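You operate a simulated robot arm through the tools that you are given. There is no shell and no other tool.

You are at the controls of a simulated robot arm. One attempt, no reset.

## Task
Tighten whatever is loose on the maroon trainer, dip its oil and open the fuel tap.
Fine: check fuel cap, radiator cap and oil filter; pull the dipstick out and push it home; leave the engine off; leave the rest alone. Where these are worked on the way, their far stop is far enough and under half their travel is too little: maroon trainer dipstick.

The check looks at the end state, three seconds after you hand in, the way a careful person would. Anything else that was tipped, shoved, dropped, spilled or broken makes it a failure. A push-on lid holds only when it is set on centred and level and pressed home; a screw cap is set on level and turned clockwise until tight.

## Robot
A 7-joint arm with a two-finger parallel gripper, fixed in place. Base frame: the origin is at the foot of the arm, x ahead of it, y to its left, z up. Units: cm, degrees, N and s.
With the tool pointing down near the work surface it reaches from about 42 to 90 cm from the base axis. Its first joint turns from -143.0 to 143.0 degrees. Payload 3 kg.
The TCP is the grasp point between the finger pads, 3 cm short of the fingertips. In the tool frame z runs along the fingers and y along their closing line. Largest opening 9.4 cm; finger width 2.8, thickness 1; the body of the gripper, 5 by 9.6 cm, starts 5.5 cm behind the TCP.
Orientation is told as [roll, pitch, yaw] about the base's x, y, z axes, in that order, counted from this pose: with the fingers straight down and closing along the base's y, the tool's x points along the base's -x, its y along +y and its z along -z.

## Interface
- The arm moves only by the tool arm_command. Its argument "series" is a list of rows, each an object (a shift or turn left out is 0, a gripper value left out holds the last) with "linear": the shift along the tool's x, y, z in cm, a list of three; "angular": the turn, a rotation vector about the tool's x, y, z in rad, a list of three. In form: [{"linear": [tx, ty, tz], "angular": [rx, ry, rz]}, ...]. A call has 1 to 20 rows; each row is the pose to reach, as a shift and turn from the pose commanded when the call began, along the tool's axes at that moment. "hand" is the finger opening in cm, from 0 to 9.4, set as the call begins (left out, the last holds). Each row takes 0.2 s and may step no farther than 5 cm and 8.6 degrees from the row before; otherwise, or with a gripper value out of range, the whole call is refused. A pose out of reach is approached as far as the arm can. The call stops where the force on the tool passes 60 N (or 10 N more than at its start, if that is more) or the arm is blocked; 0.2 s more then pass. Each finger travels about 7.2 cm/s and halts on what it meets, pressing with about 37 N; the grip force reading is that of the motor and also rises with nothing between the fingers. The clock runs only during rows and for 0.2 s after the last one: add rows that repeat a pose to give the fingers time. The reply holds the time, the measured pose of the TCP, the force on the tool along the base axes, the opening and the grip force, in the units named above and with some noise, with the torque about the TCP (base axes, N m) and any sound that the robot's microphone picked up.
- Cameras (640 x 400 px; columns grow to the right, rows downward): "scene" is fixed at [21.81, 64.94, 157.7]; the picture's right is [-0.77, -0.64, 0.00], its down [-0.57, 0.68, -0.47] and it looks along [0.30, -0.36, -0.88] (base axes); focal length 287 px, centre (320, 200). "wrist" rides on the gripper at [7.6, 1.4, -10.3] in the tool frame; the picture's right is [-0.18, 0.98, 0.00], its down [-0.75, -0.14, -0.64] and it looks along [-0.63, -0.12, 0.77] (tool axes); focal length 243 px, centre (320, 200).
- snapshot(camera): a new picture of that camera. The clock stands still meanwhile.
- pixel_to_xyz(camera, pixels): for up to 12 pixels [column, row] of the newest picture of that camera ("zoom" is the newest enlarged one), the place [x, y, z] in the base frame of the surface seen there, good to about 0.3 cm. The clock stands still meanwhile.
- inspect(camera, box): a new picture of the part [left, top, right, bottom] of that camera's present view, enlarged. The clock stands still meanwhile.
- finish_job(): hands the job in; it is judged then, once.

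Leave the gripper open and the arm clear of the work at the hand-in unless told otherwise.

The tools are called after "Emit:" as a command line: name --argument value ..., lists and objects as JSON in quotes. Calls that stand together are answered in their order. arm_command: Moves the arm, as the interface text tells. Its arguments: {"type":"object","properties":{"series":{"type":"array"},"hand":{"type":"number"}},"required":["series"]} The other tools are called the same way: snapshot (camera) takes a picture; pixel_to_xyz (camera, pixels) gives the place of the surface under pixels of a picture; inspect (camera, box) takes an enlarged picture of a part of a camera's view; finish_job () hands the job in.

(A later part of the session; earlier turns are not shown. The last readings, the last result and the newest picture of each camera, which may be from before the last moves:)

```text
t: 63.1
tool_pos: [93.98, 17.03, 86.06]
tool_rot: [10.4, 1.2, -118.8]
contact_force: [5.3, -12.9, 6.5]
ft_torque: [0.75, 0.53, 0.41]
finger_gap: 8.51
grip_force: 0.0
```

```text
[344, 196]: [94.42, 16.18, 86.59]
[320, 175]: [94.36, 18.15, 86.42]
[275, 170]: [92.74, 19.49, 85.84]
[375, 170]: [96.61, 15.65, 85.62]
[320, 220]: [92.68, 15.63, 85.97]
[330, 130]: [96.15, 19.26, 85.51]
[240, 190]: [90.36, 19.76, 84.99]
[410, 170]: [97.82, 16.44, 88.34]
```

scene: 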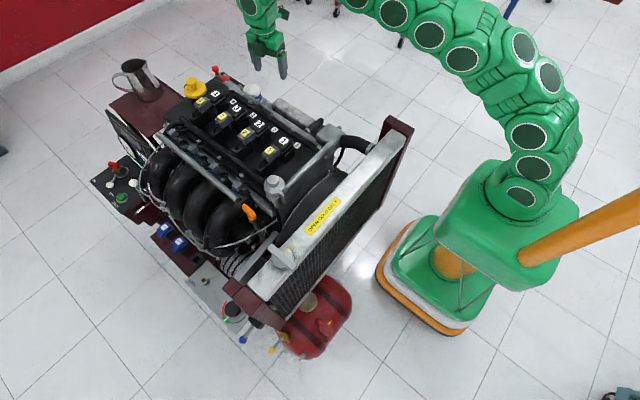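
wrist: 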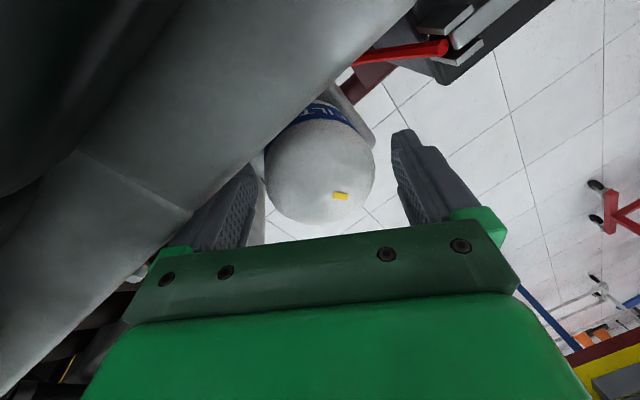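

The finger on the -x side touches the cover when opened this far (gap stopped at 8.5). The mark now points to about -51°, so about 40° remain. I'll narrow the fingers to 7.6 and lift out.

Emit:
arm_command --hand 7.6 --series '[{"linear": [0, 0, 0]}, {"linear": [0, 0, 0]}, {"linear": [0.06, 0.35, -2]}, {"linear": [0.12, 0.7, -4]}, {"linear": [0.18, 1.06, -5.9]}, {"linear": [0.18, 1.06, -5.9]}]'

Emit:
snapshot --camera "wrist"

```text
t: 64.5
tool_pos: [92.77, 16.81, 91.62]
tool_rot: [10.1, 1.1, -119.0]
contact_force: [0.1, -0.1, -0.6]
ft_torque: [0.02, -0.01, 0.03]
finger_gap: 7.61
grip_force: 0.0
out of reach, approached as far as the arm can: row 5, 6
```

```text
taken
```

wrist: 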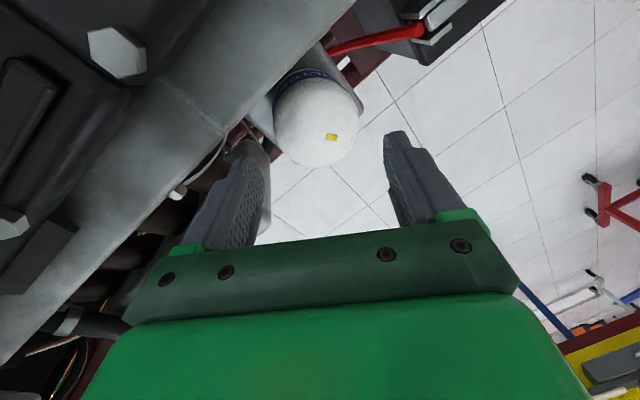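

The tool is clear above the filter. I'll turn the wrist back 54° counter-clockwise to yaw -65 for the next stroke.

Emit:
arm_command --hand 9.2 --series '[{"angular": [0.0042, 0.0238, -0.1328]}, {"angular": [0.0084, 0.0475, -0.2657]}, {"angular": [0.0126, 0.0713, -0.3985]}, {"angular": [0.0167, 0.095, -0.5314]}, {"angular": [0.0209, 0.1188, -0.6642]}, {"angular": [0.0251, 0.1426, -0.797]}, {"angular": [0.0292, 0.1658, -0.927]}, {"angular": [0.0292, 0.1658, -0.927]}]'

Emit:
snapshot --camera "wrist"

Emit:
pixel_to_xyz --camera "wrist" --pixels '[[320, 160], [320, 130], [300, 130], [350, 130]]'

```text
t: 66.3
tool_pos: [92.72, 16.9, 91.63]
tool_rot: [9.7, 1.4, -64.9]
contact_force: [0.5, -0.5, 0.3]
ft_torque: [-0.01, 0.01, 0.05]
finger_gap: 9.2
grip_force: 0.1
```

```text
taken
```

wrist: 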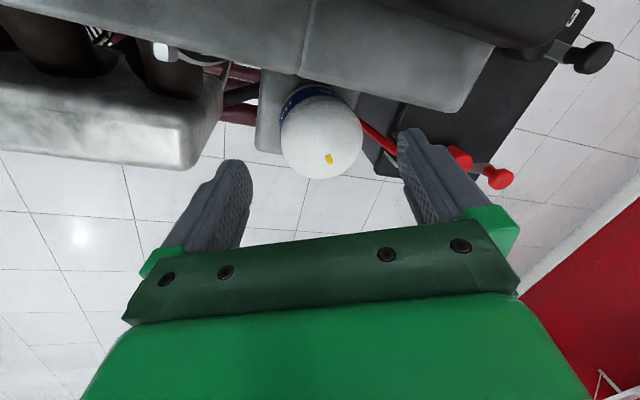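

```text
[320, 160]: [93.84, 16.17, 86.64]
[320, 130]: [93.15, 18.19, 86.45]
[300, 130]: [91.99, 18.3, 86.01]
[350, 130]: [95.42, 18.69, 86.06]
```

Back at yaw -65 with the mark visible at (328,160). I'll move over the axis and down to z ≈ 85 again.

Emit:
arm_command --series '[{"linear": [-0.27, 0.29, 1.2]}, {"linear": [-0.54, 0.58, 2.42]}, {"linear": [-0.56, 0.32, 3.8]}, {"linear": [-0.58, 0.06, 5.2]}, {"linear": [-0.61, -0.2, 6.65]}, {"linear": [-0.61, -0.2, 6.65]}]'

Emit:
snapshot --camera "wrist"

```text
t: 67.7
tool_pos: [93.7, 16.74, 85.07]
tool_rot: [9.7, 1.3, -64.9]
contact_force: [0.1, -0.1, -0.2]
ft_torque: [0.0, 0.01, 0.0]
finger_gap: 9.2
grip_force: 0.0
```

```text
taken
```

wrist: 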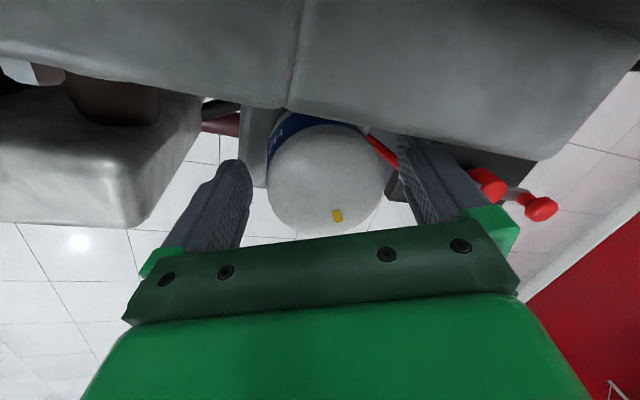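

No contact. I'll close on the filter and turn clockwise for the first part of the stroke.

Emit:
arm_command --hand 0 --series '[{"linear": [0, 0, 0]}, {"linear": [0, 0, 0]}, {"linear": [0, 0, 0]}, {"linear": [0, 0, 0]}]'

Emit:
arm_command --series '[{"linear": [-0.03, 0.06, 0.01], "angular": [-0.0016, -0.0088, 0.0492]}, {"linear": [-0.03, 0.06, 0.01], "angular": [-0.0031, -0.0176, 0.0984]}, {"linear": [-0.03, 0.06, 0.01], "angular": [-0.0047, -0.0264, 0.1476]}, {"linear": [-0.03, 0.06, 0.01], "angular": [-0.0062, -0.0352, 0.1968]}, {"linear": [-0.03, 0.06, 0.01], "angular": [-0.0078, -0.044, 0.246]}, {"linear": [-0.03, 0.06, 0.01], "angular": [-0.0093, -0.0528, 0.295]}, {"linear": [-0.03, 0.06, 0.01], "angular": [-0.0093, -0.0528, 0.295]}]'

```text
t: 68.7
tool_pos: [93.79, 16.88, 84.96]
tool_rot: [9.9, 1.4, -65.0]
contact_force: [35.3, 9.7, -5.8]
ft_torque: [-0.51, 0.59, -0.05]
finger_gap: 6.66
grip_force: 44.4
```

```text
t: 70.3
tool_pos: [93.6, 16.9, 85.05]
tool_rot: [9.8, 1.4, -82.2]
contact_force: [-17.7, 12.6, 8.1]
ft_torque: [0.68, 2.52, 0.01]
finger_gap: 6.63
grip_force: 44.9
```

Turning well. I'll continue, watching for the torque of the stop.

Emit:
arm_command --series '[{"linear": [0.04, -0.02, 0.01], "angular": [-0.0022, -0.0123, 0.0689]}, {"linear": [0.04, -0.02, 0.01], "angular": [-0.0043, -0.0246, 0.1378]}, {"linear": [0.04, -0.02, 0.01], "angular": [-0.0065, -0.037, 0.2066]}, {"linear": [0.04, -0.02, 0.01], "angular": [-0.008, -0.0458, 0.256]}, {"linear": [0.04, -0.02, 0.01], "angular": [-0.0096, -0.0546, 0.305]}, {"linear": [0.04, -0.02, 0.01], "angular": [-0.0096, -0.0546, 0.305]}]'

Emit:
snapshot --camera "wrist"

```text
t: 71.7
tool_pos: [93.72, 16.95, 85.19]
tool_rot: [10.0, 1.2, -99.8]
contact_force: [-19.0, 15.7, 9.4]
ft_torque: [-0.98, 1.95, 1.19]
finger_gap: 6.65
grip_force: 45.1
```

```text
taken
```

wrist: 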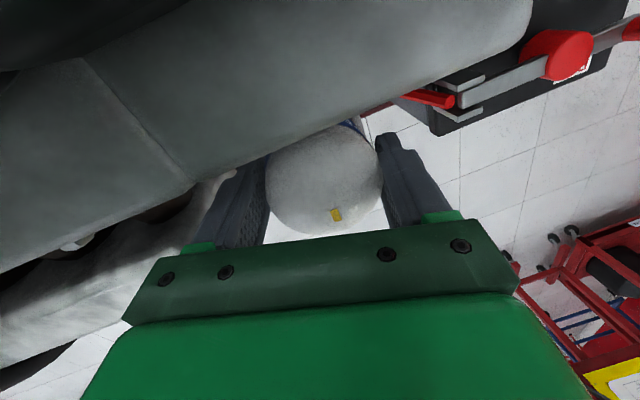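

Torque about z has jumped to 1.19 N m after 35° of turning, which is the stop. I'll nip it up slightly more.

Emit:
arm_command --series '[{"angular": [-0.0009, -0.0053, 0.0295]}, {"angular": [-0.0019, -0.0106, 0.059]}, {"angular": [-0.0028, -0.0158, 0.0886]}, {"angular": [-0.0028, -0.0158, 0.0886]}]'

Emit:
snapshot --camera "wrist"

```text
t: 72.7
tool_pos: [93.74, 16.83, 85.03]
tool_rot: [10.1, 1.1, -105.2]
contact_force: [-48.0, -3.6, 14.9]
ft_torque: [-0.59, 2.42, 1.51]
finger_gap: 6.77
grip_force: 45.0
```

```text
taken
```

wrist: 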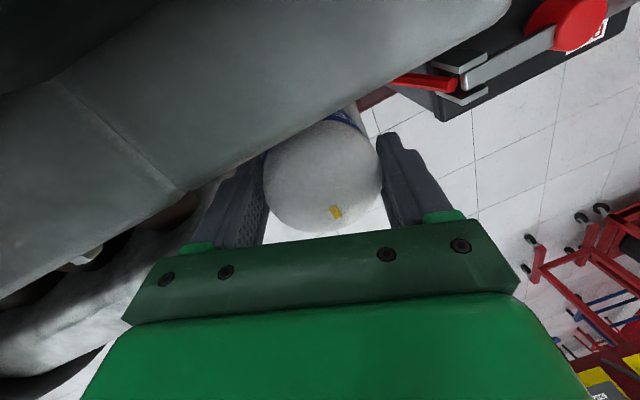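

The mark now slips relative to the fingers at 1.5 N m, so the filter is hand-tight. I'll open to 7.6 and lift out vertically.

Emit:
arm_command --hand 7.6 --series '[{"linear": [0, 0, 0]}, {"linear": [0, 0, 0]}, {"linear": [0.06, 0.35, -2]}, {"linear": [0.12, 0.7, -4]}, {"linear": [0.18, 1.06, -5.9]}, {"linear": [0.18, 1.06, -5.9]}]'

Emit:
snapshot --camera "wrist"

Emit:
inspect --camera "wrist" --box '[240, 40, 400, 200]'

```text
t: 74.1
tool_pos: [93.87, 16.97, 91.01]
tool_rot: [10.2, 1.1, -105.1]
contact_force: [-0.7, 0.7, 0.4]
ft_torque: [0.03, 0.0, 0.02]
finger_gap: 7.59
grip_force: 0.1
```

```text
taken
```

wrist: 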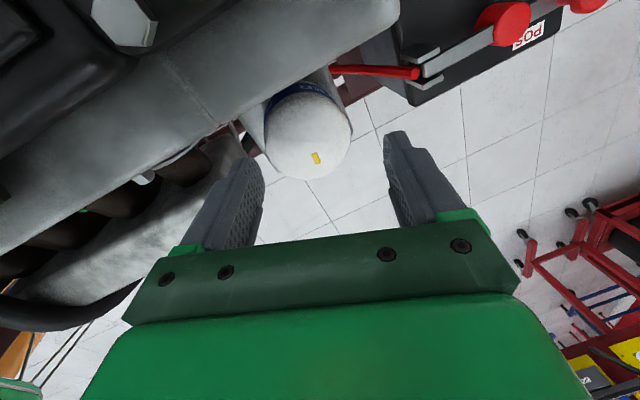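

```text
2.50 times, centred on (320, 120) of wrist
```

zoom: 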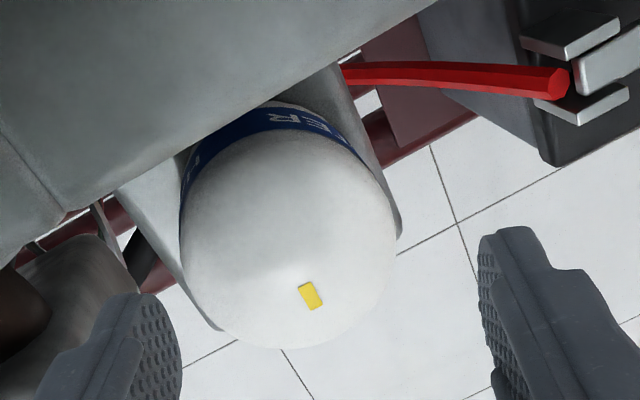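

The filter is clear, and its mark is now near the -y side. I'll verify it against the base mark from a better view: retreat up and level the tool first.

Emit:
arm_command --hand 9.4 --series '[{"linear": [0.1, 0.5, -3]}, {"linear": [-0.5, -1.5, -6]}, {"linear": [-1.1, -3.5, -8.5], "angular": [0.05, -0.009, 0]}, {"linear": [-1.7, -5.6, -11], "angular": [0.1, -0.018, 0]}, {"linear": [-2.3, -7.8, -13.5], "angular": [0.15, -0.027, 0]}, {"linear": [-2.9, -9.9, -16.1], "angular": [0.177, -0.0313, 0]}, {"linear": [-2.9, -9.9, -16.1], "angular": [0.177, -0.0313, 0]}]'

Emit:
inspect --camera "scene" --box '[232, 76, 280, 106]'

Emit:
snapshot --camera "wrist"

```text
t: 75.7
tool_pos: [80.85, 17.16, 105.09]
tool_rot: [0.0, -0.6, -105.2]
contact_force: [0.1, 0.6, 0.4]
ft_torque: [0.02, 0.0, 0.0]
finger_gap: 9.41
grip_force: 0.1
out of reach, approached as far as the arm can: row 1
```

```text
13.33 times, centred on (256, 91) of scene
```

zoom: 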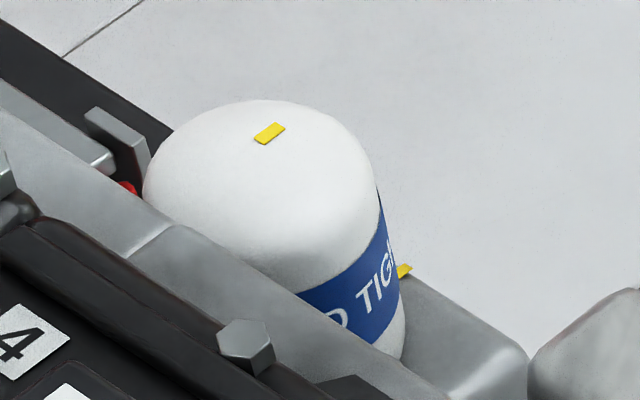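

```text
taken
```

wrist: 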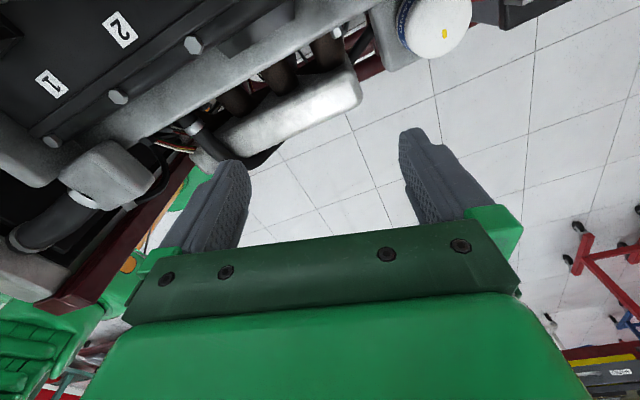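

The mark moved, but I want its exact angle. I'll measure both marks and the filter top in this zoom.

Emit:
inspect --camera "scene" --box '[232, 76, 280, 106]'

Emit:
pixel_to_xyz --camera "zoom" --pixels '[[262, 138], [276, 128], [404, 271], [398, 274], [260, 180], [155, 170], [375, 200], [260, 105], [330, 120], [200, 220], [300, 290], [250, 160]]'

Emit:
pixel_to_xyz --camera "wrist" --pixels '[[445, 34], [445, 30], [445, 37], [435, 20], [408, 20], [468, 15], [435, 55]]'

```text
13.33 times, centred on (256, 91) of scene
```

zoom: 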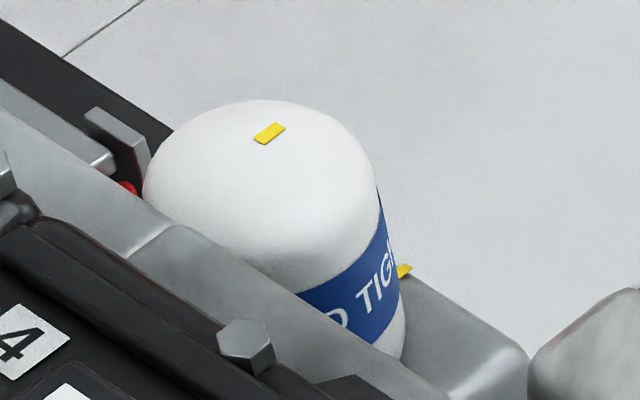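

```text
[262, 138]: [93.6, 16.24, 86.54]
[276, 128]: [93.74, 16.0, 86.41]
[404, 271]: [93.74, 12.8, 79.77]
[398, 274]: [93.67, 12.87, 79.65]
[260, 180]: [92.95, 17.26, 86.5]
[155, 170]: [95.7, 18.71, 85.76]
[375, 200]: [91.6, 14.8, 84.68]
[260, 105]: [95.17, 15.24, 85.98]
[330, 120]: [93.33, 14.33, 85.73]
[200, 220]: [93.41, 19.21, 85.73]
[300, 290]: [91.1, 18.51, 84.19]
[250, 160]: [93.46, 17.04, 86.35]
```

```text
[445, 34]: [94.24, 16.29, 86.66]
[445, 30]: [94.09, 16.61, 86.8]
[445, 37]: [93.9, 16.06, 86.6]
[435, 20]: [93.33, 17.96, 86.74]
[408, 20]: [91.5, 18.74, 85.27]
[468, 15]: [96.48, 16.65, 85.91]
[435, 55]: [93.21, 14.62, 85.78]
```

The filter mark (93.7, 16.1) now lines up with the base mark (93.7, 12.8), so it's tight. Next is the fuel tap. I'll travel high back over the engine, unwinding the wrist.

Emit:
arm_command --series '[{"linear": [1.51, -4.06, -1], "angular": [0, 0, -0.13]}, {"linear": [3.02, -8.12, -2], "angular": [0, 0, -0.26]}, {"linear": [4.53, -12.18, -3], "angular": [0, 0, -0.39]}, {"linear": [6.04, -16.24, -4], "angular": [0, 0, -0.52]}, {"linear": [7.55, -20.3, -5], "angular": [0, 0, -0.65]}, {"linear": [9.06, -24.36, -6], "angular": [0, 0, -0.78]}, {"linear": [10.57, -28.42, -7], "angular": [0, 0, -0.91]}, {"linear": [12.08, -32.48, -8], "angular": [0, 0, -1.04]}, {"linear": [13.59, -36.54, -9], "angular": [0, 0, -1.17]}, {"linear": [15.1, -40.6, -10], "angular": [0, 0, -1.3]}, {"linear": [16.61, -44.66, -11], "angular": [0, 0, -1.43]}, {"linear": [18.12, -48.72, -12], "angular": [0, 0, -1.56]}, {"linear": [19.6, -52.8, -13], "angular": [0, 0, -1.69]}, {"linear": [19.6, -52.8, -13], "angular": [0, 0, -1.69]}]'

Emit:
snapshot --camera "scene"

```text
t: 78.7
tool_pos: [35.02, 49.99, 118.01]
tool_rot: [-0.7, 0.1, -8.3]
contact_force: [0.3, 0.2, 0.0]
ft_torque: [0.04, -0.01, 0.0]
finger_gap: 9.39
grip_force: 0.1
```

```text
taken
```

scene: 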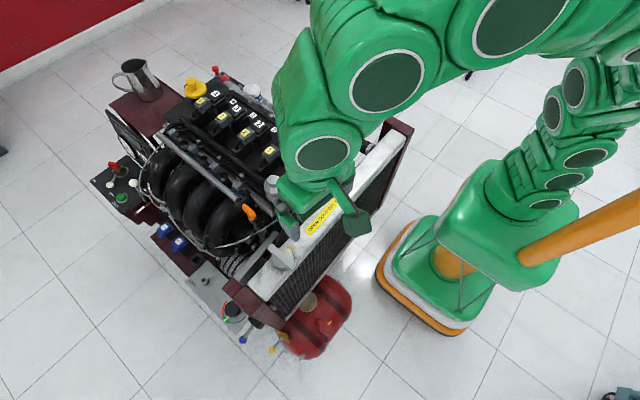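

The tank and tap are in view at the bottom. I'll zoom on the tap, blue lever and frame and measure them.

Emit:
inspect --camera "scene" --box '[260, 322, 308, 362]'

Emit:
pixel_to_xyz --camera "zoom" --pixels '[[145, 365], [155, 380], [200, 300], [250, 240], [290, 195], [310, 180], [345, 180], [320, 230], [225, 125], [410, 270], [420, 290], [270, 150]]'

Emit:
inspect --camera "scene" --box '[200, 290, 328, 370]'

Emit:
pixel_to_xyz --camera "zoom" --pixels '[[215, 240], [245, 210], [285, 175], [310, 190], [390, 215], [300, 95], [410, 225], [480, 130], [560, 220], [600, 175], [620, 320], [500, 330]]'

```text
10.00 times, centred on (284, 342) of scene
```

zoom: 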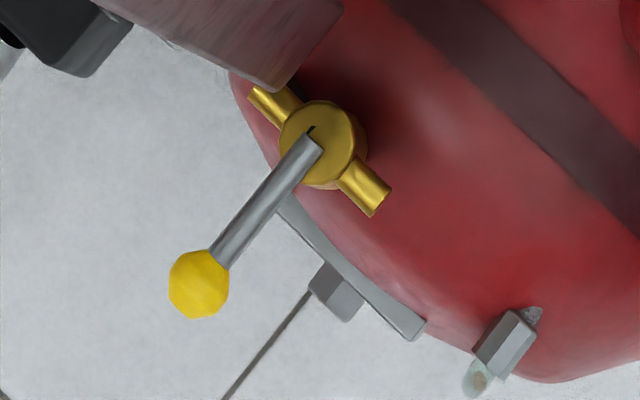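

```text
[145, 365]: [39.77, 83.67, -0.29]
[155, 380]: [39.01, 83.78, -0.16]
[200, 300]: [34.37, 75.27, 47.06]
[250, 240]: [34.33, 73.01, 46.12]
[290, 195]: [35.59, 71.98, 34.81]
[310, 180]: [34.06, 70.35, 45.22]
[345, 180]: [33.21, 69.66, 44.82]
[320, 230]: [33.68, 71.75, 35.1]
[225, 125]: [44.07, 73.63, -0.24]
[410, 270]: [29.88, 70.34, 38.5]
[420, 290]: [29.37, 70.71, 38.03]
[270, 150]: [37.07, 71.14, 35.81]
```

```text
5.00 times, centred on (264, 330) of scene
```

zoom: 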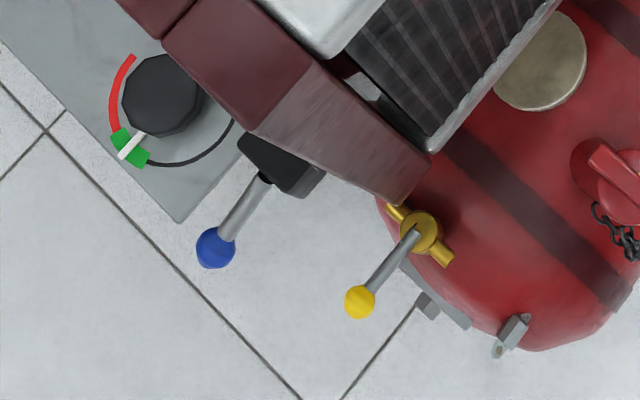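

```text
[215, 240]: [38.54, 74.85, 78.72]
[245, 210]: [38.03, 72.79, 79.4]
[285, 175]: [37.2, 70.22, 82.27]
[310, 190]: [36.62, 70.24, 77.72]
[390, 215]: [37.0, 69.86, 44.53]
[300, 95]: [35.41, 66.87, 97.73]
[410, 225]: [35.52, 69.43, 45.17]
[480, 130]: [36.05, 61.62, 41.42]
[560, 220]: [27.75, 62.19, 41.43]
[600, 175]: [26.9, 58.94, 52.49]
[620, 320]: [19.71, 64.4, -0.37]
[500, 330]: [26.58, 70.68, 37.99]
```

The lever points along +y, across the brass ports that run along x, so the tap is closed. The blue lever sits above it at (38.5, 74.9, 78.7), so I must come in from the -x side. I'll zoom on the tap for hints about its turning direction.

Emit:
inspect --camera "scene" --box '[274, 326, 298, 346]'

Emit:
pixel_to_xyz --camera "zoom" --pixels '[[350, 180], [320, 130], [250, 280], [380, 320], [450, 380], [440, 250], [250, 120], [300, 180], [180, 320]]'

Emit:
snapshot --camera "wrist"

```text
16.00 times, centred on (286, 336) of scene
```

zoom: 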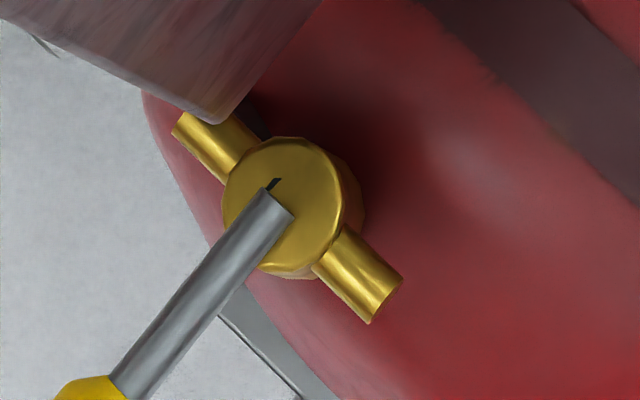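

```text
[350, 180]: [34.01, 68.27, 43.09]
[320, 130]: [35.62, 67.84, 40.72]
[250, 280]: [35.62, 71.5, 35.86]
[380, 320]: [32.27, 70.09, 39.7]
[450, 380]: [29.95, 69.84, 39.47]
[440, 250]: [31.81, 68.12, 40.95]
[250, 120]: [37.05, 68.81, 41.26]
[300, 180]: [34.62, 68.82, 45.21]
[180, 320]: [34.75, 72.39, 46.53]
```

```text
taken
```

wrist: 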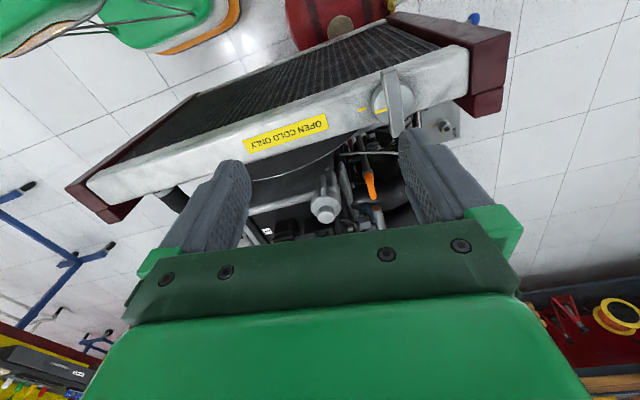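

There's no direction hint on the tap, so I'll test gently. I'll first move to the free side at about (12, 72, 113), turning to yaw -90 so the fingers close across the lever.

Emit:
arm_command --hand 3.2 --series '[{"linear": [2.35, 1.67, 0.4], "angular": [0, 0, 0.13]}, {"linear": [4.7, 3.34, 0.8], "angular": [0, 0, 0.26]}, {"linear": [7.05, 5.0, 1.2], "angular": [0, 0, 0.39]}, {"linear": [9.4, 6.7, 1.6], "angular": [0, 0, 0.52]}, {"linear": [11.75, 8.35, 2], "angular": [0, 0, 0.65]}, {"linear": [14.1, 10.0, 2.5], "angular": [0, 0, 0.78]}, {"linear": [16.5, 11.7, 3], "angular": [0, 0, 0.91]}, {"linear": [18.8, 13.4, 3.5], "angular": [0, 0, 1.04]}, {"linear": [21.2, 15.0, 4], "angular": [0, 0, 1.17]}, {"linear": [23.5, 16.7, 4.5], "angular": [0, 0, 1.3]}, {"linear": [25.9, 18.4, 5], "angular": [0, 0, 1.426]}, {"linear": [25.9, 18.4, 5], "angular": [0, 0, 1.426]}]'

Emit:
snapshot --camera "wrist"

Emit:
snapshot --camera "scene"

```text
t: 81.5
tool_pos: [15.92, 72.0, 115.55]
tool_rot: [-0.1, 1.6, -91.2]
contact_force: [-0.9, 0.2, -0.2]
ft_torque: [-0.02, -0.08, -0.04]
finger_gap: 3.21
grip_force: 0.0
out of reach, approached as far as the arm can: row 11
stopped in row 12: the arm was blocked; the commanded pose is now the measured one
```

```text
taken
```

wrist: 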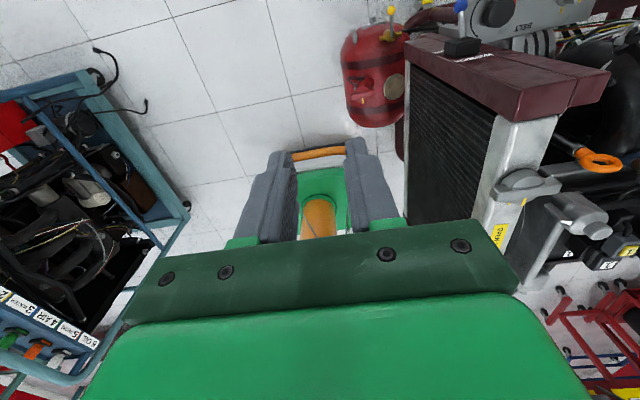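

```text
taken
```

scene: 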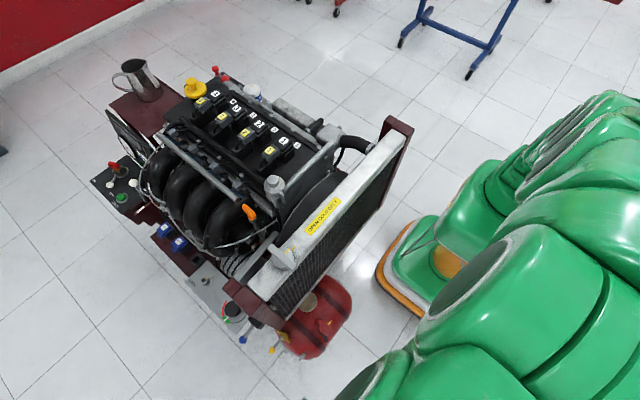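

The wrist reached a joint limit near here, so I'll ease the yaw back to -80 and go down to about (20, 74, 90).

Emit:
arm_command --series '[{"linear": [0.35, 0.7, 4.2], "angular": [0, 0, -0.05]}, {"linear": [0.7, 1.4, 8.4], "angular": [0, 0, -0.1]}, {"linear": [1.05, 2.0, 12.6], "angular": [0, 0, -0.15]}, {"linear": [1.4, 2.7, 16.8], "angular": [0, 0, -0.19]}, {"linear": [1.75, 3.4, 21], "angular": [0, 0, -0.19]}, {"linear": [2.07, 4.06, 25.5], "angular": [0, 0, -0.19]}, {"linear": [2.07, 4.06, 25.5], "angular": [0, 0, -0.19]}]'

Emit:
snapshot --camera "wrist"

Emit:
snapshot --camera "scene"

```text
t: 83.1
tool_pos: [20.11, 74.69, 90.0]
tool_rot: [0.3, 1.7, -80.3]
contact_force: [0.0, 0.3, 0.0]
ft_torque: [0.01, 0.0, 0.02]
finger_gap: 3.18
grip_force: 0.1
```

```text
taken
```

wrist: 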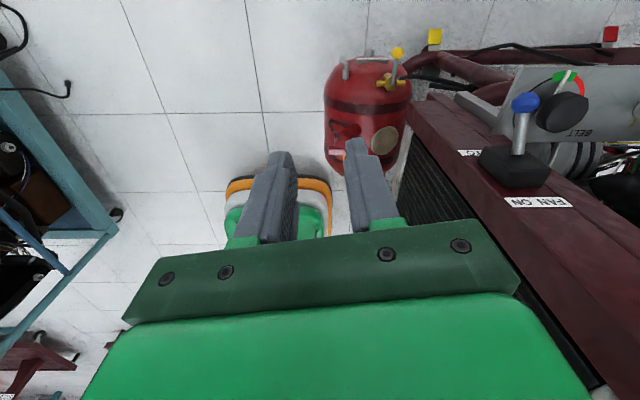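

```text
taken
```

scene: 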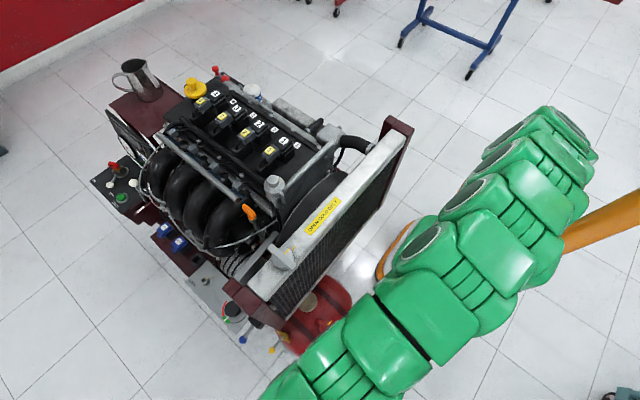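

The blue lever is a fan switch (leave it alone). I'll zoom on the tap in this view.

Emit:
inspect --camera "wrist" --box '[310, 20, 470, 120]'

Emit:
pixel_to_xyz --camera "zoom" --pixels '[[348, 130], [350, 160], [330, 240], [300, 260], [360, 255], [400, 240], [240, 145], [140, 200], [300, 300], [470, 260], [440, 300], [345, 200]]'

```text
4.00 times, centred on (390, 70) of wrist
```

zoom: 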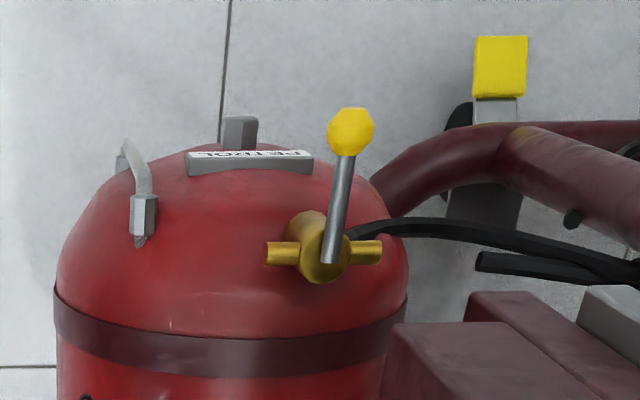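

```text
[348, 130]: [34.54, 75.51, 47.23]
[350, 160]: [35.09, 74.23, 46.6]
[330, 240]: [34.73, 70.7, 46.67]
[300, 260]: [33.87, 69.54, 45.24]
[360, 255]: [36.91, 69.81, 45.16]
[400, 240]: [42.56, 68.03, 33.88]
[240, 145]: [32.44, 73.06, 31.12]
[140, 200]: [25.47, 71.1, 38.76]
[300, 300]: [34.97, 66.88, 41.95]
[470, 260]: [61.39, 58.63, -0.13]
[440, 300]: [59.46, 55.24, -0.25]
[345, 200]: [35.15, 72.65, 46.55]
```

I see the tap lever at zoom (345,180), brass ports along x and the hose leaving on the +x side. I'll tilt the tool 25° so it points toward +x, and go to a standby point up along its axis, about 15 cm from the lever.

Emit:
arm_command --series '[{"angular": [-0.108, -0.019, 0]}, {"angular": [-0.217, -0.038, 0]}, {"angular": [-0.325, -0.057, 0]}, {"angular": [-0.433, -0.0764, 0]}, {"linear": [-0.27, 1.14, 4.2], "angular": [-0.433, -0.0764, 0]}, {"linear": [-0.54, 2.28, 8.4], "angular": [-0.433, -0.0764, 0]}, {"linear": [-0.82, 3.42, 12.7], "angular": [-0.433, -0.0764, 0]}, {"linear": [-1.09, 4.56, 16.9], "angular": [-0.433, -0.0764, 0]}, {"linear": [-1.37, 5.7, 21.1], "angular": [-0.433, -0.0764, 0]}, {"linear": [-1.64, 6.85, 25.4], "angular": [-0.433, -0.0764, 0]}, {"linear": [-1.92, 7.99, 29.6], "angular": [-0.433, -0.0764, 0]}, {"linear": [-1.92, 7.99, 29.6], "angular": [-0.433, -0.0764, 0]}]'

Emit:
snapshot --camera "wrist"

Emit:
snapshot --camera "scene"

```text
t: 85.7
tool_pos: [31.84, 62.58, 72.07]
tool_rot: [25.0, -2.5, -80.9]
contact_force: [0.6, 0.2, 0.8]
ft_torque: [0.0, 0.02, -0.04]
finger_gap: 3.2
grip_force: 0.1
out of reach, approached as far as the arm can: row 4, 5, 6, 7, 8, 9, 10, 11, 12
```

```text
taken
```

wrist: 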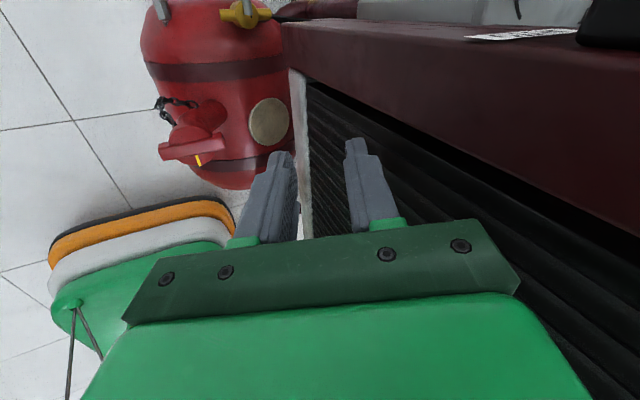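

```text
taken
```

scene: 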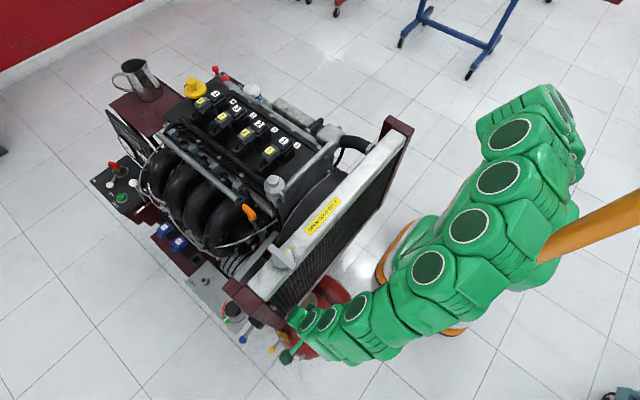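

The arm couldn't hold that wrist pose and drifted near the radiator, without contact (force < 1 N). I'll back off up and toward -x, level the tool, and then use the opposite wrist side (yaw ≈ +95).

Emit:
arm_command --series '[{"linear": [0.7, -0.9, -4]}, {"linear": [1.4, -1.8, -8]}, {"linear": [2.0, -2.6, -12]}, {"linear": [2.7, -3.4, -16], "angular": [0.11, 0.019, 0]}, {"linear": [3.3, -4.0, -19], "angular": [0.22, 0.038, 0]}, {"linear": [3.74, -4.55, -22.2], "angular": [0.33, 0.057, 0]}, {"linear": [3.74, -4.55, -22.2], "angular": [0.433, 0.0764, 0]}, {"linear": [3.74, -4.55, -22.2], "angular": [0.433, 0.0764, 0]}]'

```text
t: 87.5
tool_pos: [17.66, 64.43, 90.12]
tool_rot: [0.3, 1.8, -80.1]
contact_force: [0.2, 0.9, -0.2]
ft_torque: [-0.03, 0.01, 0.0]
finger_gap: 3.2
grip_force: 0.0
```

Clear at (17.7, 64.4, 90). I'll turn the wrist counter-clockwise to yaw +80.

Emit:
arm_command --series '[{"angular": [0, 0, -0.14]}, {"angular": [0, 0, -0.28]}, {"angular": [0, 0, -0.42]}, {"angular": [0, 0, -0.56]}, {"angular": [0, 0, -0.7]}, {"angular": [0, 0, -0.84]}, {"angular": [0, 0, -0.98]}, {"angular": [0, 0, -1.12]}, {"angular": [0, 0, -1.26]}, {"angular": [0, 0, -1.4]}, {"angular": [0, 0, -1.54]}, {"angular": [0, 0, -1.68]}, {"angular": [0, 0, -1.82]}, {"angular": [0, 0, -1.96]}, {"angular": [0, 0, -2.1]}, {"angular": [0, 0, -2.24]}, {"angular": [0, 0, -2.38]}, {"angular": [0, 0, -2.52]}, {"angular": [0, 0, -2.66]}, {"angular": [0, 0, -2.8]}]'

```text
t: 91.7
tool_pos: [17.69, 64.59, 90.19]
tool_rot: [0.2, -1.7, 80.4]
contact_force: [-0.6, 0.5, -0.4]
ft_torque: [-0.01, 0.01, 0.0]
finger_gap: 3.21
grip_force: 0.0
```

Now tilt 25° toward +x in place and check that the pose is held.

Emit:
arm_command --series '[{"angular": [0.107, -0.019, 0]}, {"angular": [0.215, -0.038, 0]}, {"angular": [0.322, -0.057, 0]}, {"angular": [0.429, -0.076, 0]}, {"angular": [0.429, -0.076, 0]}]'

Emit:
snapshot --camera "wrist"

```text
t: 92.9
tool_pos: [17.73, 64.73, 90.11]
tool_rot: [-24.5, -6.1, 81.3]
contact_force: [0.2, 0.7, 0.0]
ft_torque: [0.0, -0.01, -0.01]
finger_gap: 3.19
grip_force: 0.1
```

```text
taken
```

wrist: 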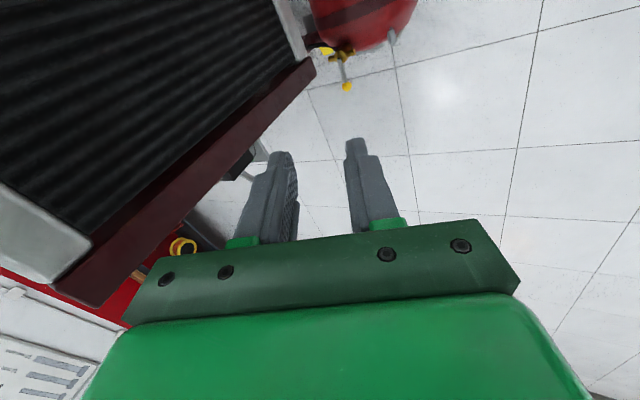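

The pose is held. I'll move down toward the standby point in two parts.

Emit:
arm_command --series '[{"linear": [-1, 0.56, 4]}, {"linear": [-2, 1.12, 8]}, {"linear": [-3, 1.68, 12]}, {"linear": [-3.94, 2.24, 15.8]}, {"linear": [-3.94, 2.24, 15.8]}]'

Emit:
snapshot --camera "wrist"

```text
t: 94.1
tool_pos: [22.71, 69.24, 75.05]
tool_rot: [-24.3, -6.1, 81.3]
contact_force: [0.1, -0.9, 0.9]
ft_torque: [-0.01, 0.0, -0.01]
finger_gap: 3.22
grip_force: 0.0
```

```text
taken
```

wrist: 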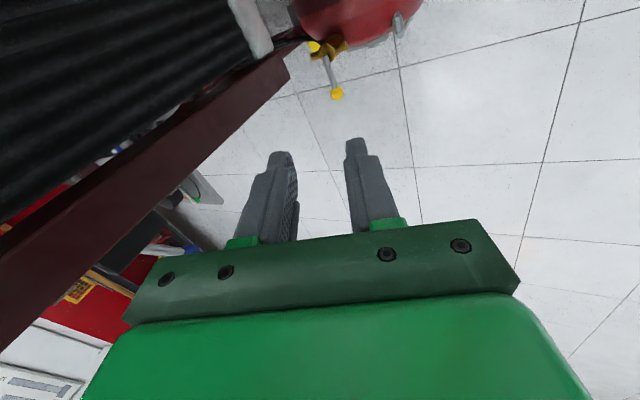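

Emit:
arm_command --series '[{"linear": [-1, 0.56, 4]}, {"linear": [-2, 1.12, 8]}, {"linear": [-3, 1.68, 12]}, {"linear": [-3.94, 2.24, 15.8]}, {"linear": [-3.94, 2.24, 15.8]}]'

Emit:
snapshot --camera "wrist"

Emit:
snapshot --camera "scene"

```text
t: 95.3
tool_pos: [28.03, 73.82, 60.45]
tool_rot: [-24.4, -5.9, 81.2]
contact_force: [0.5, 0.4, 0.7]
ft_torque: [-0.02, -0.02, -0.01]
finger_gap: 3.21
grip_force: 0.0
```

```text
taken
```

wrist: 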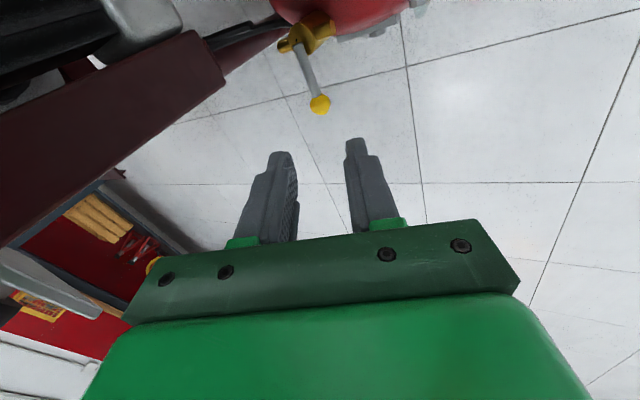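

```text
taken
```

scene: 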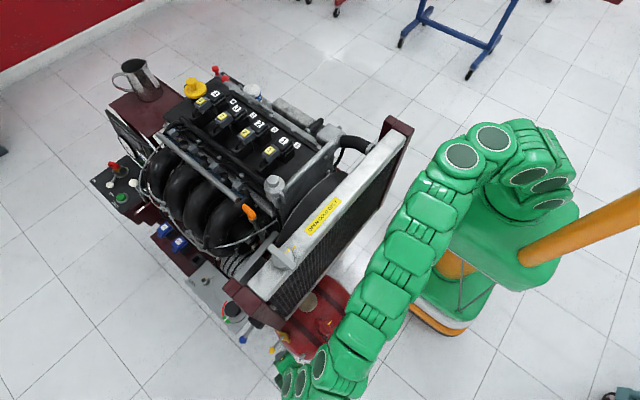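

The tap lever with its yellow ball at (320,105) is straight ahead. I'll measure it accurately from here.

Emit:
inspect --camera "wrist" --box '[260, 0, 380, 120]'

Emit:
pixel_to_xyz --camera "wrist" --pixels '[[320, 105], [313, 90], [308, 75], [303, 60], [298, 48], [285, 46], [325, 28], [310, 25], [340, 35], [200, 70], [225, 75], [260, 25]]'

```text
3.33 times, centred on (320, 60) of wrist
```

zoom: 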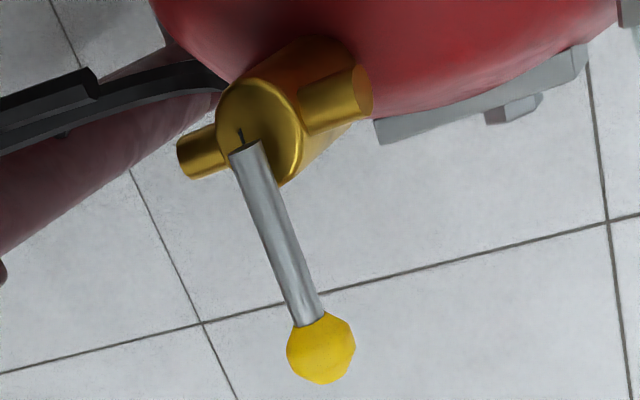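

```text
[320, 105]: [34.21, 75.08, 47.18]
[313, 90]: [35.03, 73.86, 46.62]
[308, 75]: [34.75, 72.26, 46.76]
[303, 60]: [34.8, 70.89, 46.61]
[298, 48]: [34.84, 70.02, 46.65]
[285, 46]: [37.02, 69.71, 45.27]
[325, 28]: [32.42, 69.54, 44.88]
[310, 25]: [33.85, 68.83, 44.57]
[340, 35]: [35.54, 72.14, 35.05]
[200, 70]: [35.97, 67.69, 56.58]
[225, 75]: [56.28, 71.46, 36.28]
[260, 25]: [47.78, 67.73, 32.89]
```

The lever rod is at x ≈ 34.7, z ≈ 46.4, with its ball at y ≈ 75.2. I'll slide in along the tool axis so the fingers straddle the rod at y ≈ 74.

Emit:
arm_command --series '[{"linear": [0.08, 0, 4]}, {"linear": [0.16, -0.05, 8]}, {"linear": [0.24, -0.1, 11.5]}, {"linear": [0.31, -0.13, 13.5]}, {"linear": [0.31, -0.13, 15.3]}, {"linear": [0.31, -0.13, 15.3]}]'

Emit:
snapshot --camera "wrist"

Emit:
inspect --camera "scene" --box '[240, 310, 336, 370]'

```text
t: 96.7
tool_pos: [34.78, 74.28, 46.58]
tool_rot: [-24.4, -5.9, 81.2]
contact_force: [-0.1, 0.2, -0.3]
ft_torque: [0.02, -0.01, -0.01]
finger_gap: 3.19
grip_force: 0.1
```

```text
taken
```

wrist: 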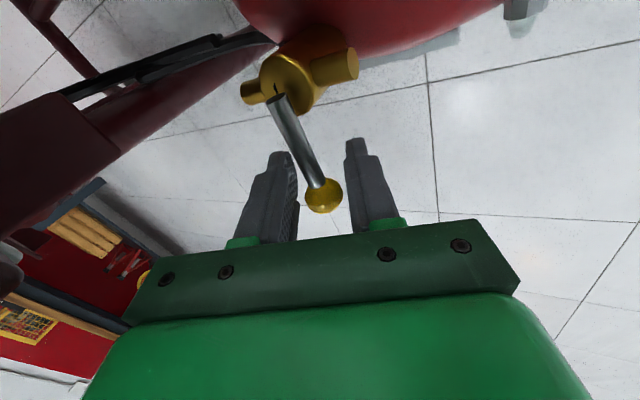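

```text
6.67 times, centred on (288, 340) of scene
```

zoom: 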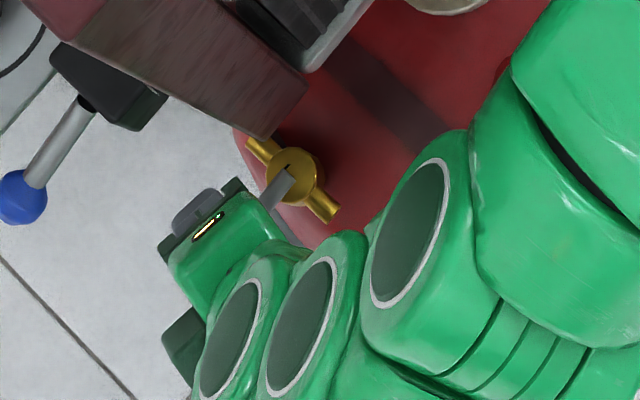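

The fingers straddle the rod just inside the ball. First I'll make sure the forearm is well above the fuel cap, then try a small push of the lever toward -x.

Emit:
pixel_to_xyz --camera "zoom" --pixels '[[500, 75], [480, 150], [560, 120], [420, 230], [300, 330], [470, 110]]'

Emit:
arm_command --series '[{"linear": [0.14, 0.34, -0.17]}, {"linear": [0.28, 0.68, -0.34]}, {"linear": [0.42, 1.03, -0.52]}, {"linear": [0.56, 1.37, -0.69]}, {"linear": [0.69, 1.71, -0.86]}, {"linear": [0.69, 1.71, -0.86]}]'

Emit:
snapshot --camera "wrist"

```text
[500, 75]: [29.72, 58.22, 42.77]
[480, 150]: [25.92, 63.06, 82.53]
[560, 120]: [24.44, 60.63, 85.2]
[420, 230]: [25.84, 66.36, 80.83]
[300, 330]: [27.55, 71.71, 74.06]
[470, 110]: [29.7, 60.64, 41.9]
```

```text
t: 98.1
tool_pos: [32.77, 73.87, 46.67]
tool_rot: [-24.5, -5.9, 81.3]
contact_force: [1.0, 0.7, 0.1]
ft_torque: [-0.04, 0.0, 0.05]
finger_gap: 3.27
grip_force: 0.4
```

```text
taken
```

wrist: 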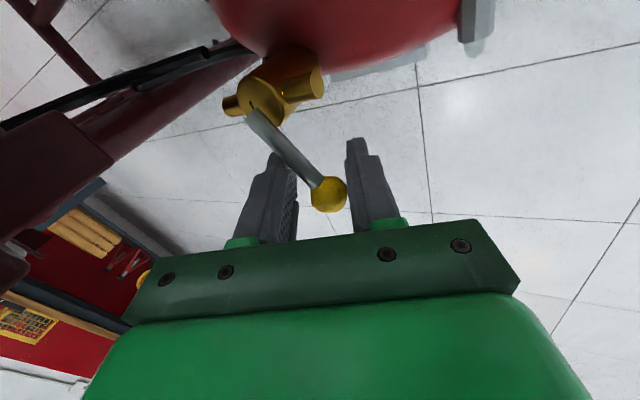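

The forearm is at z ≈ 80, well clear. The lever swung toward -x easily (about 1 N), so that direction is free. I'll drag it further along its arc; the camera stays clear of the fuel cap to about (31, 72.8).

Emit:
arm_command --series '[{"linear": [0.34, 0.35, -0.2]}, {"linear": [0.68, 0.7, -0.4]}, {"linear": [1.0, 1.05, -0.6]}, {"linear": [1.35, 1.41, -0.8]}, {"linear": [1.35, 1.41, -0.8]}]'

Emit:
snapshot --camera "wrist"

Emit:
inspect --camera "scene" --box '[240, 310, 336, 370]'

```text
t: 98.8
tool_pos: [32.38, 73.73, 47.16]
tool_rot: [-24.8, -6.7, 81.5]
contact_force: [19.0, 26.5, -5.0]
ft_torque: [0.24, -0.38, 1.49]
finger_gap: 3.06
grip_force: 45.1
stopped in row 3: the force on the tool passed its limit at 63 N (the readings are from after the stop); the commanded pose is now the measured one
```

```text
taken
```

wrist: 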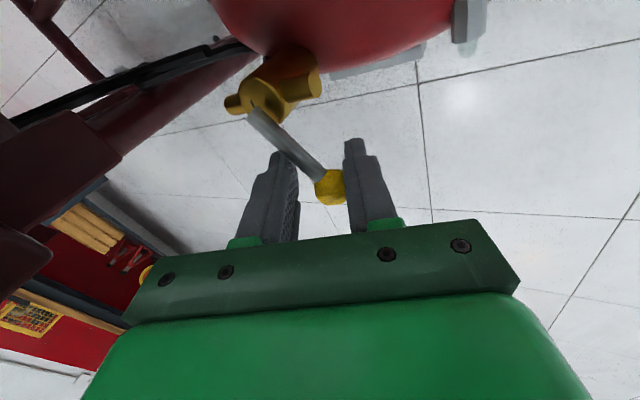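

```text
6.67 times, centred on (288, 340) of scene
```

zoom: 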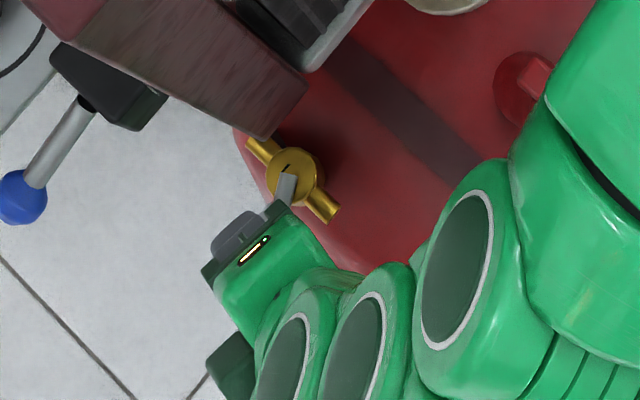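

The ball and rod wedged between the two fingers because the fork doesn't turn with the lever. I'll open a little to free it, withdraw along the tool axis, and then push with closed fingers instead.

Emit:
arm_command --hand 5.5 --series '[{"linear": [0, 0, 0]}, {"linear": [0, 0, 0]}, {"linear": [0, 0, -2]}, {"linear": [0, 0, -6]}, {"linear": [0, 0, -10]}, {"linear": [0, 0, -14]}, {"linear": [0, 0, -14]}]'

Emit:
snapshot --camera "wrist"

Emit:
inspect --camera "wrist" --box '[220, 0, 400, 120]'

Emit:
pixel_to_xyz --camera "wrist" --pixels '[[275, 46], [280, 60], [290, 72], [300, 84], [310, 95], [305, 90], [270, 40], [310, 30]]'

```text
t: 100.4
tool_pos: [26.18, 73.22, 59.7]
tool_rot: [-24.6, -6.4, 81.3]
contact_force: [0.9, 0.8, 0.3]
ft_torque: [-0.01, -0.03, 0.0]
finger_gap: 5.51
grip_force: 0.0
```

```text
taken
```

wrist: 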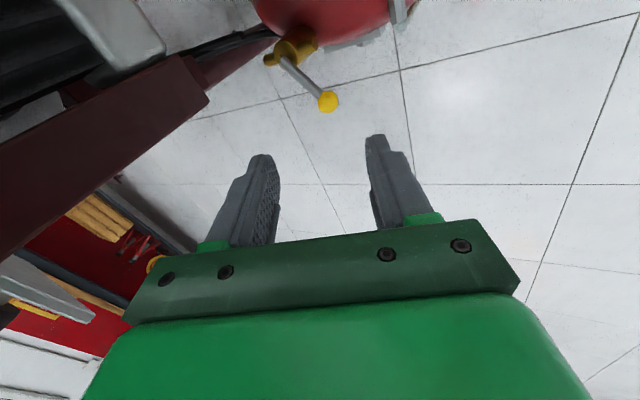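

```text
3.33 times, centred on (310, 60) of wrist
```

zoom: 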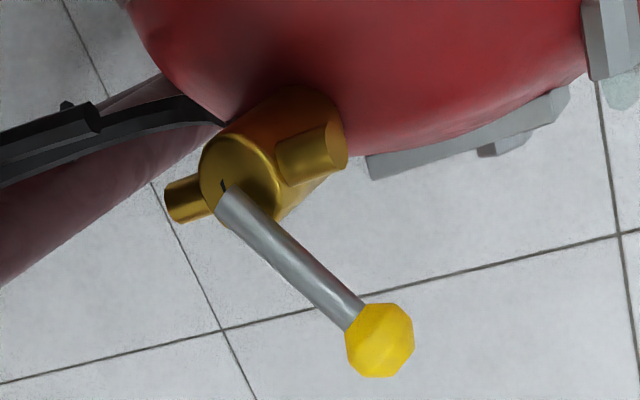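

```text
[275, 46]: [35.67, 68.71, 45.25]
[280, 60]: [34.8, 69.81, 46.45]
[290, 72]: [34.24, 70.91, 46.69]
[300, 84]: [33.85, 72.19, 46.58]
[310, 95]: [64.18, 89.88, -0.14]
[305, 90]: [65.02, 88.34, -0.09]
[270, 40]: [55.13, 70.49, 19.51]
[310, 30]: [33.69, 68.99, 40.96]
```

The lever is now about 22° over. I'll level the tool, turn it to yaw 0 (camera to the -x side), and close the fingers to use them as a pusher.

Emit:
arm_command --hand 0 --series '[{"linear": [0, 0, -3]}, {"linear": [0, 0, -6]}, {"linear": [0, 0, -6], "angular": [-0.107, 0.019, 0]}, {"linear": [0, 0, -6], "angular": [-0.215, 0.038, 0]}, {"linear": [0, 0, -6], "angular": [-0.322, 0.057, 0]}, {"linear": [0, 0, -6], "angular": [-0.429, 0.076, 0]}, {"linear": [0, 0, -6], "angular": [-0.429, 0.076, 0]}]'

Emit:
arm_command --series '[{"angular": [0, 0, 0.14]}, {"angular": [0, 0, 0.28]}, {"angular": [0, 0, 0.42]}, {"angular": [0, 0, 0.56]}, {"angular": [0, 0, 0.7]}, {"angular": [0, 0, 0.84]}, {"angular": [0, 0, 0.98]}, {"angular": [0, 0, 1.12]}, {"angular": [0, 0, 1.26]}, {"angular": [0, 0, 1.4]}, {"angular": [0, 0, 1.4]}]'

Emit:
snapshot --camera "wrist"

```text
t: 102.0
tool_pos: [23.51, 72.83, 65.13]
tool_rot: [0.2, -2.2, 80.4]
contact_force: [0.1, 0.0, -0.1]
ft_torque: [0.0, 0.02, 0.0]
finger_gap: 0.0
grip_force: 32.8
```

```text
t: 104.4
tool_pos: [23.64, 72.82, 65.16]
tool_rot: [2.2, -0.3, 0.1]
contact_force: [0.0, 0.8, -0.2]
ft_torque: [0.01, -0.02, 0.03]
finger_gap: 0.0
grip_force: 32.7
```

```text
taken
```

wrist: 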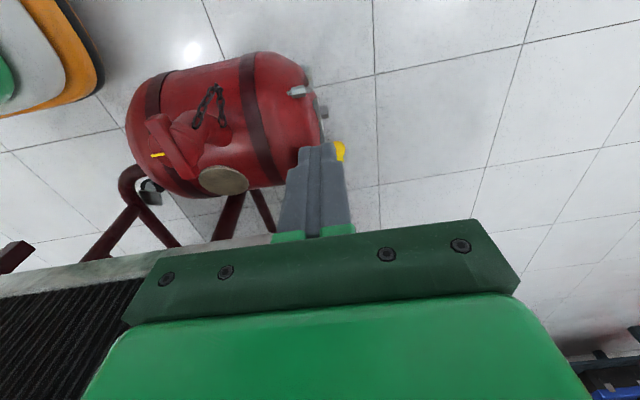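

The tool is level at yaw 0 with the fingers closed. I'll tilt it 18° pointing toward +x and go to a standby point outside the lever, at about (31.5, 75.2, 58).

Emit:
arm_command --series '[{"angular": [0, -0.105, 0]}, {"angular": [0, -0.21, 0]}, {"angular": [0, -0.314, 0]}, {"linear": [-2.6, 0.7, 2.3], "angular": [0, -0.314, 0]}, {"linear": [-5.2, 1.4, 4.6], "angular": [0, -0.314, 0]}, {"linear": [-7.9, 2.14, 6.98], "angular": [0, -0.314, 0]}, {"linear": [-7.9, 2.14, 6.98], "angular": [0, -0.314, 0]}]'

Emit:
snapshot --camera "wrist"

Emit:
inspect --camera "scene" --box '[230, 300, 342, 370]'

```text
t: 106.0
tool_pos: [31.68, 75.19, 58.19]
tool_rot: [2.3, -18.3, -0.5]
contact_force: [-0.3, -0.2, 0.0]
ft_torque: [0.03, 0.02, 0.04]
finger_gap: 0.0
grip_force: 33.1
```

```text
taken
```

wrist: 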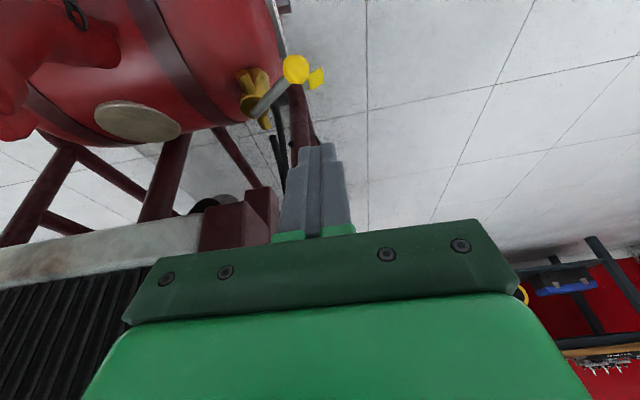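

```text
5.71 times, centred on (286, 335) of scene
```

zoom: 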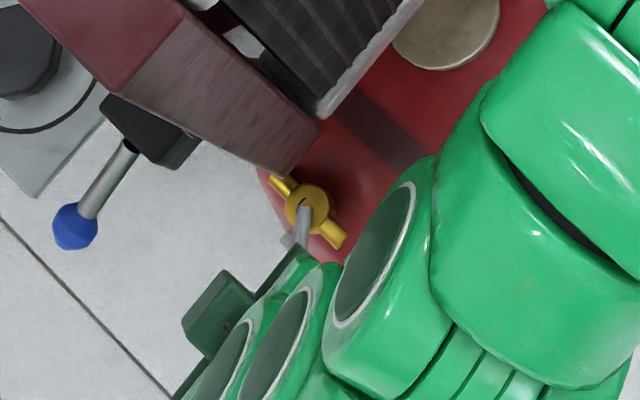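

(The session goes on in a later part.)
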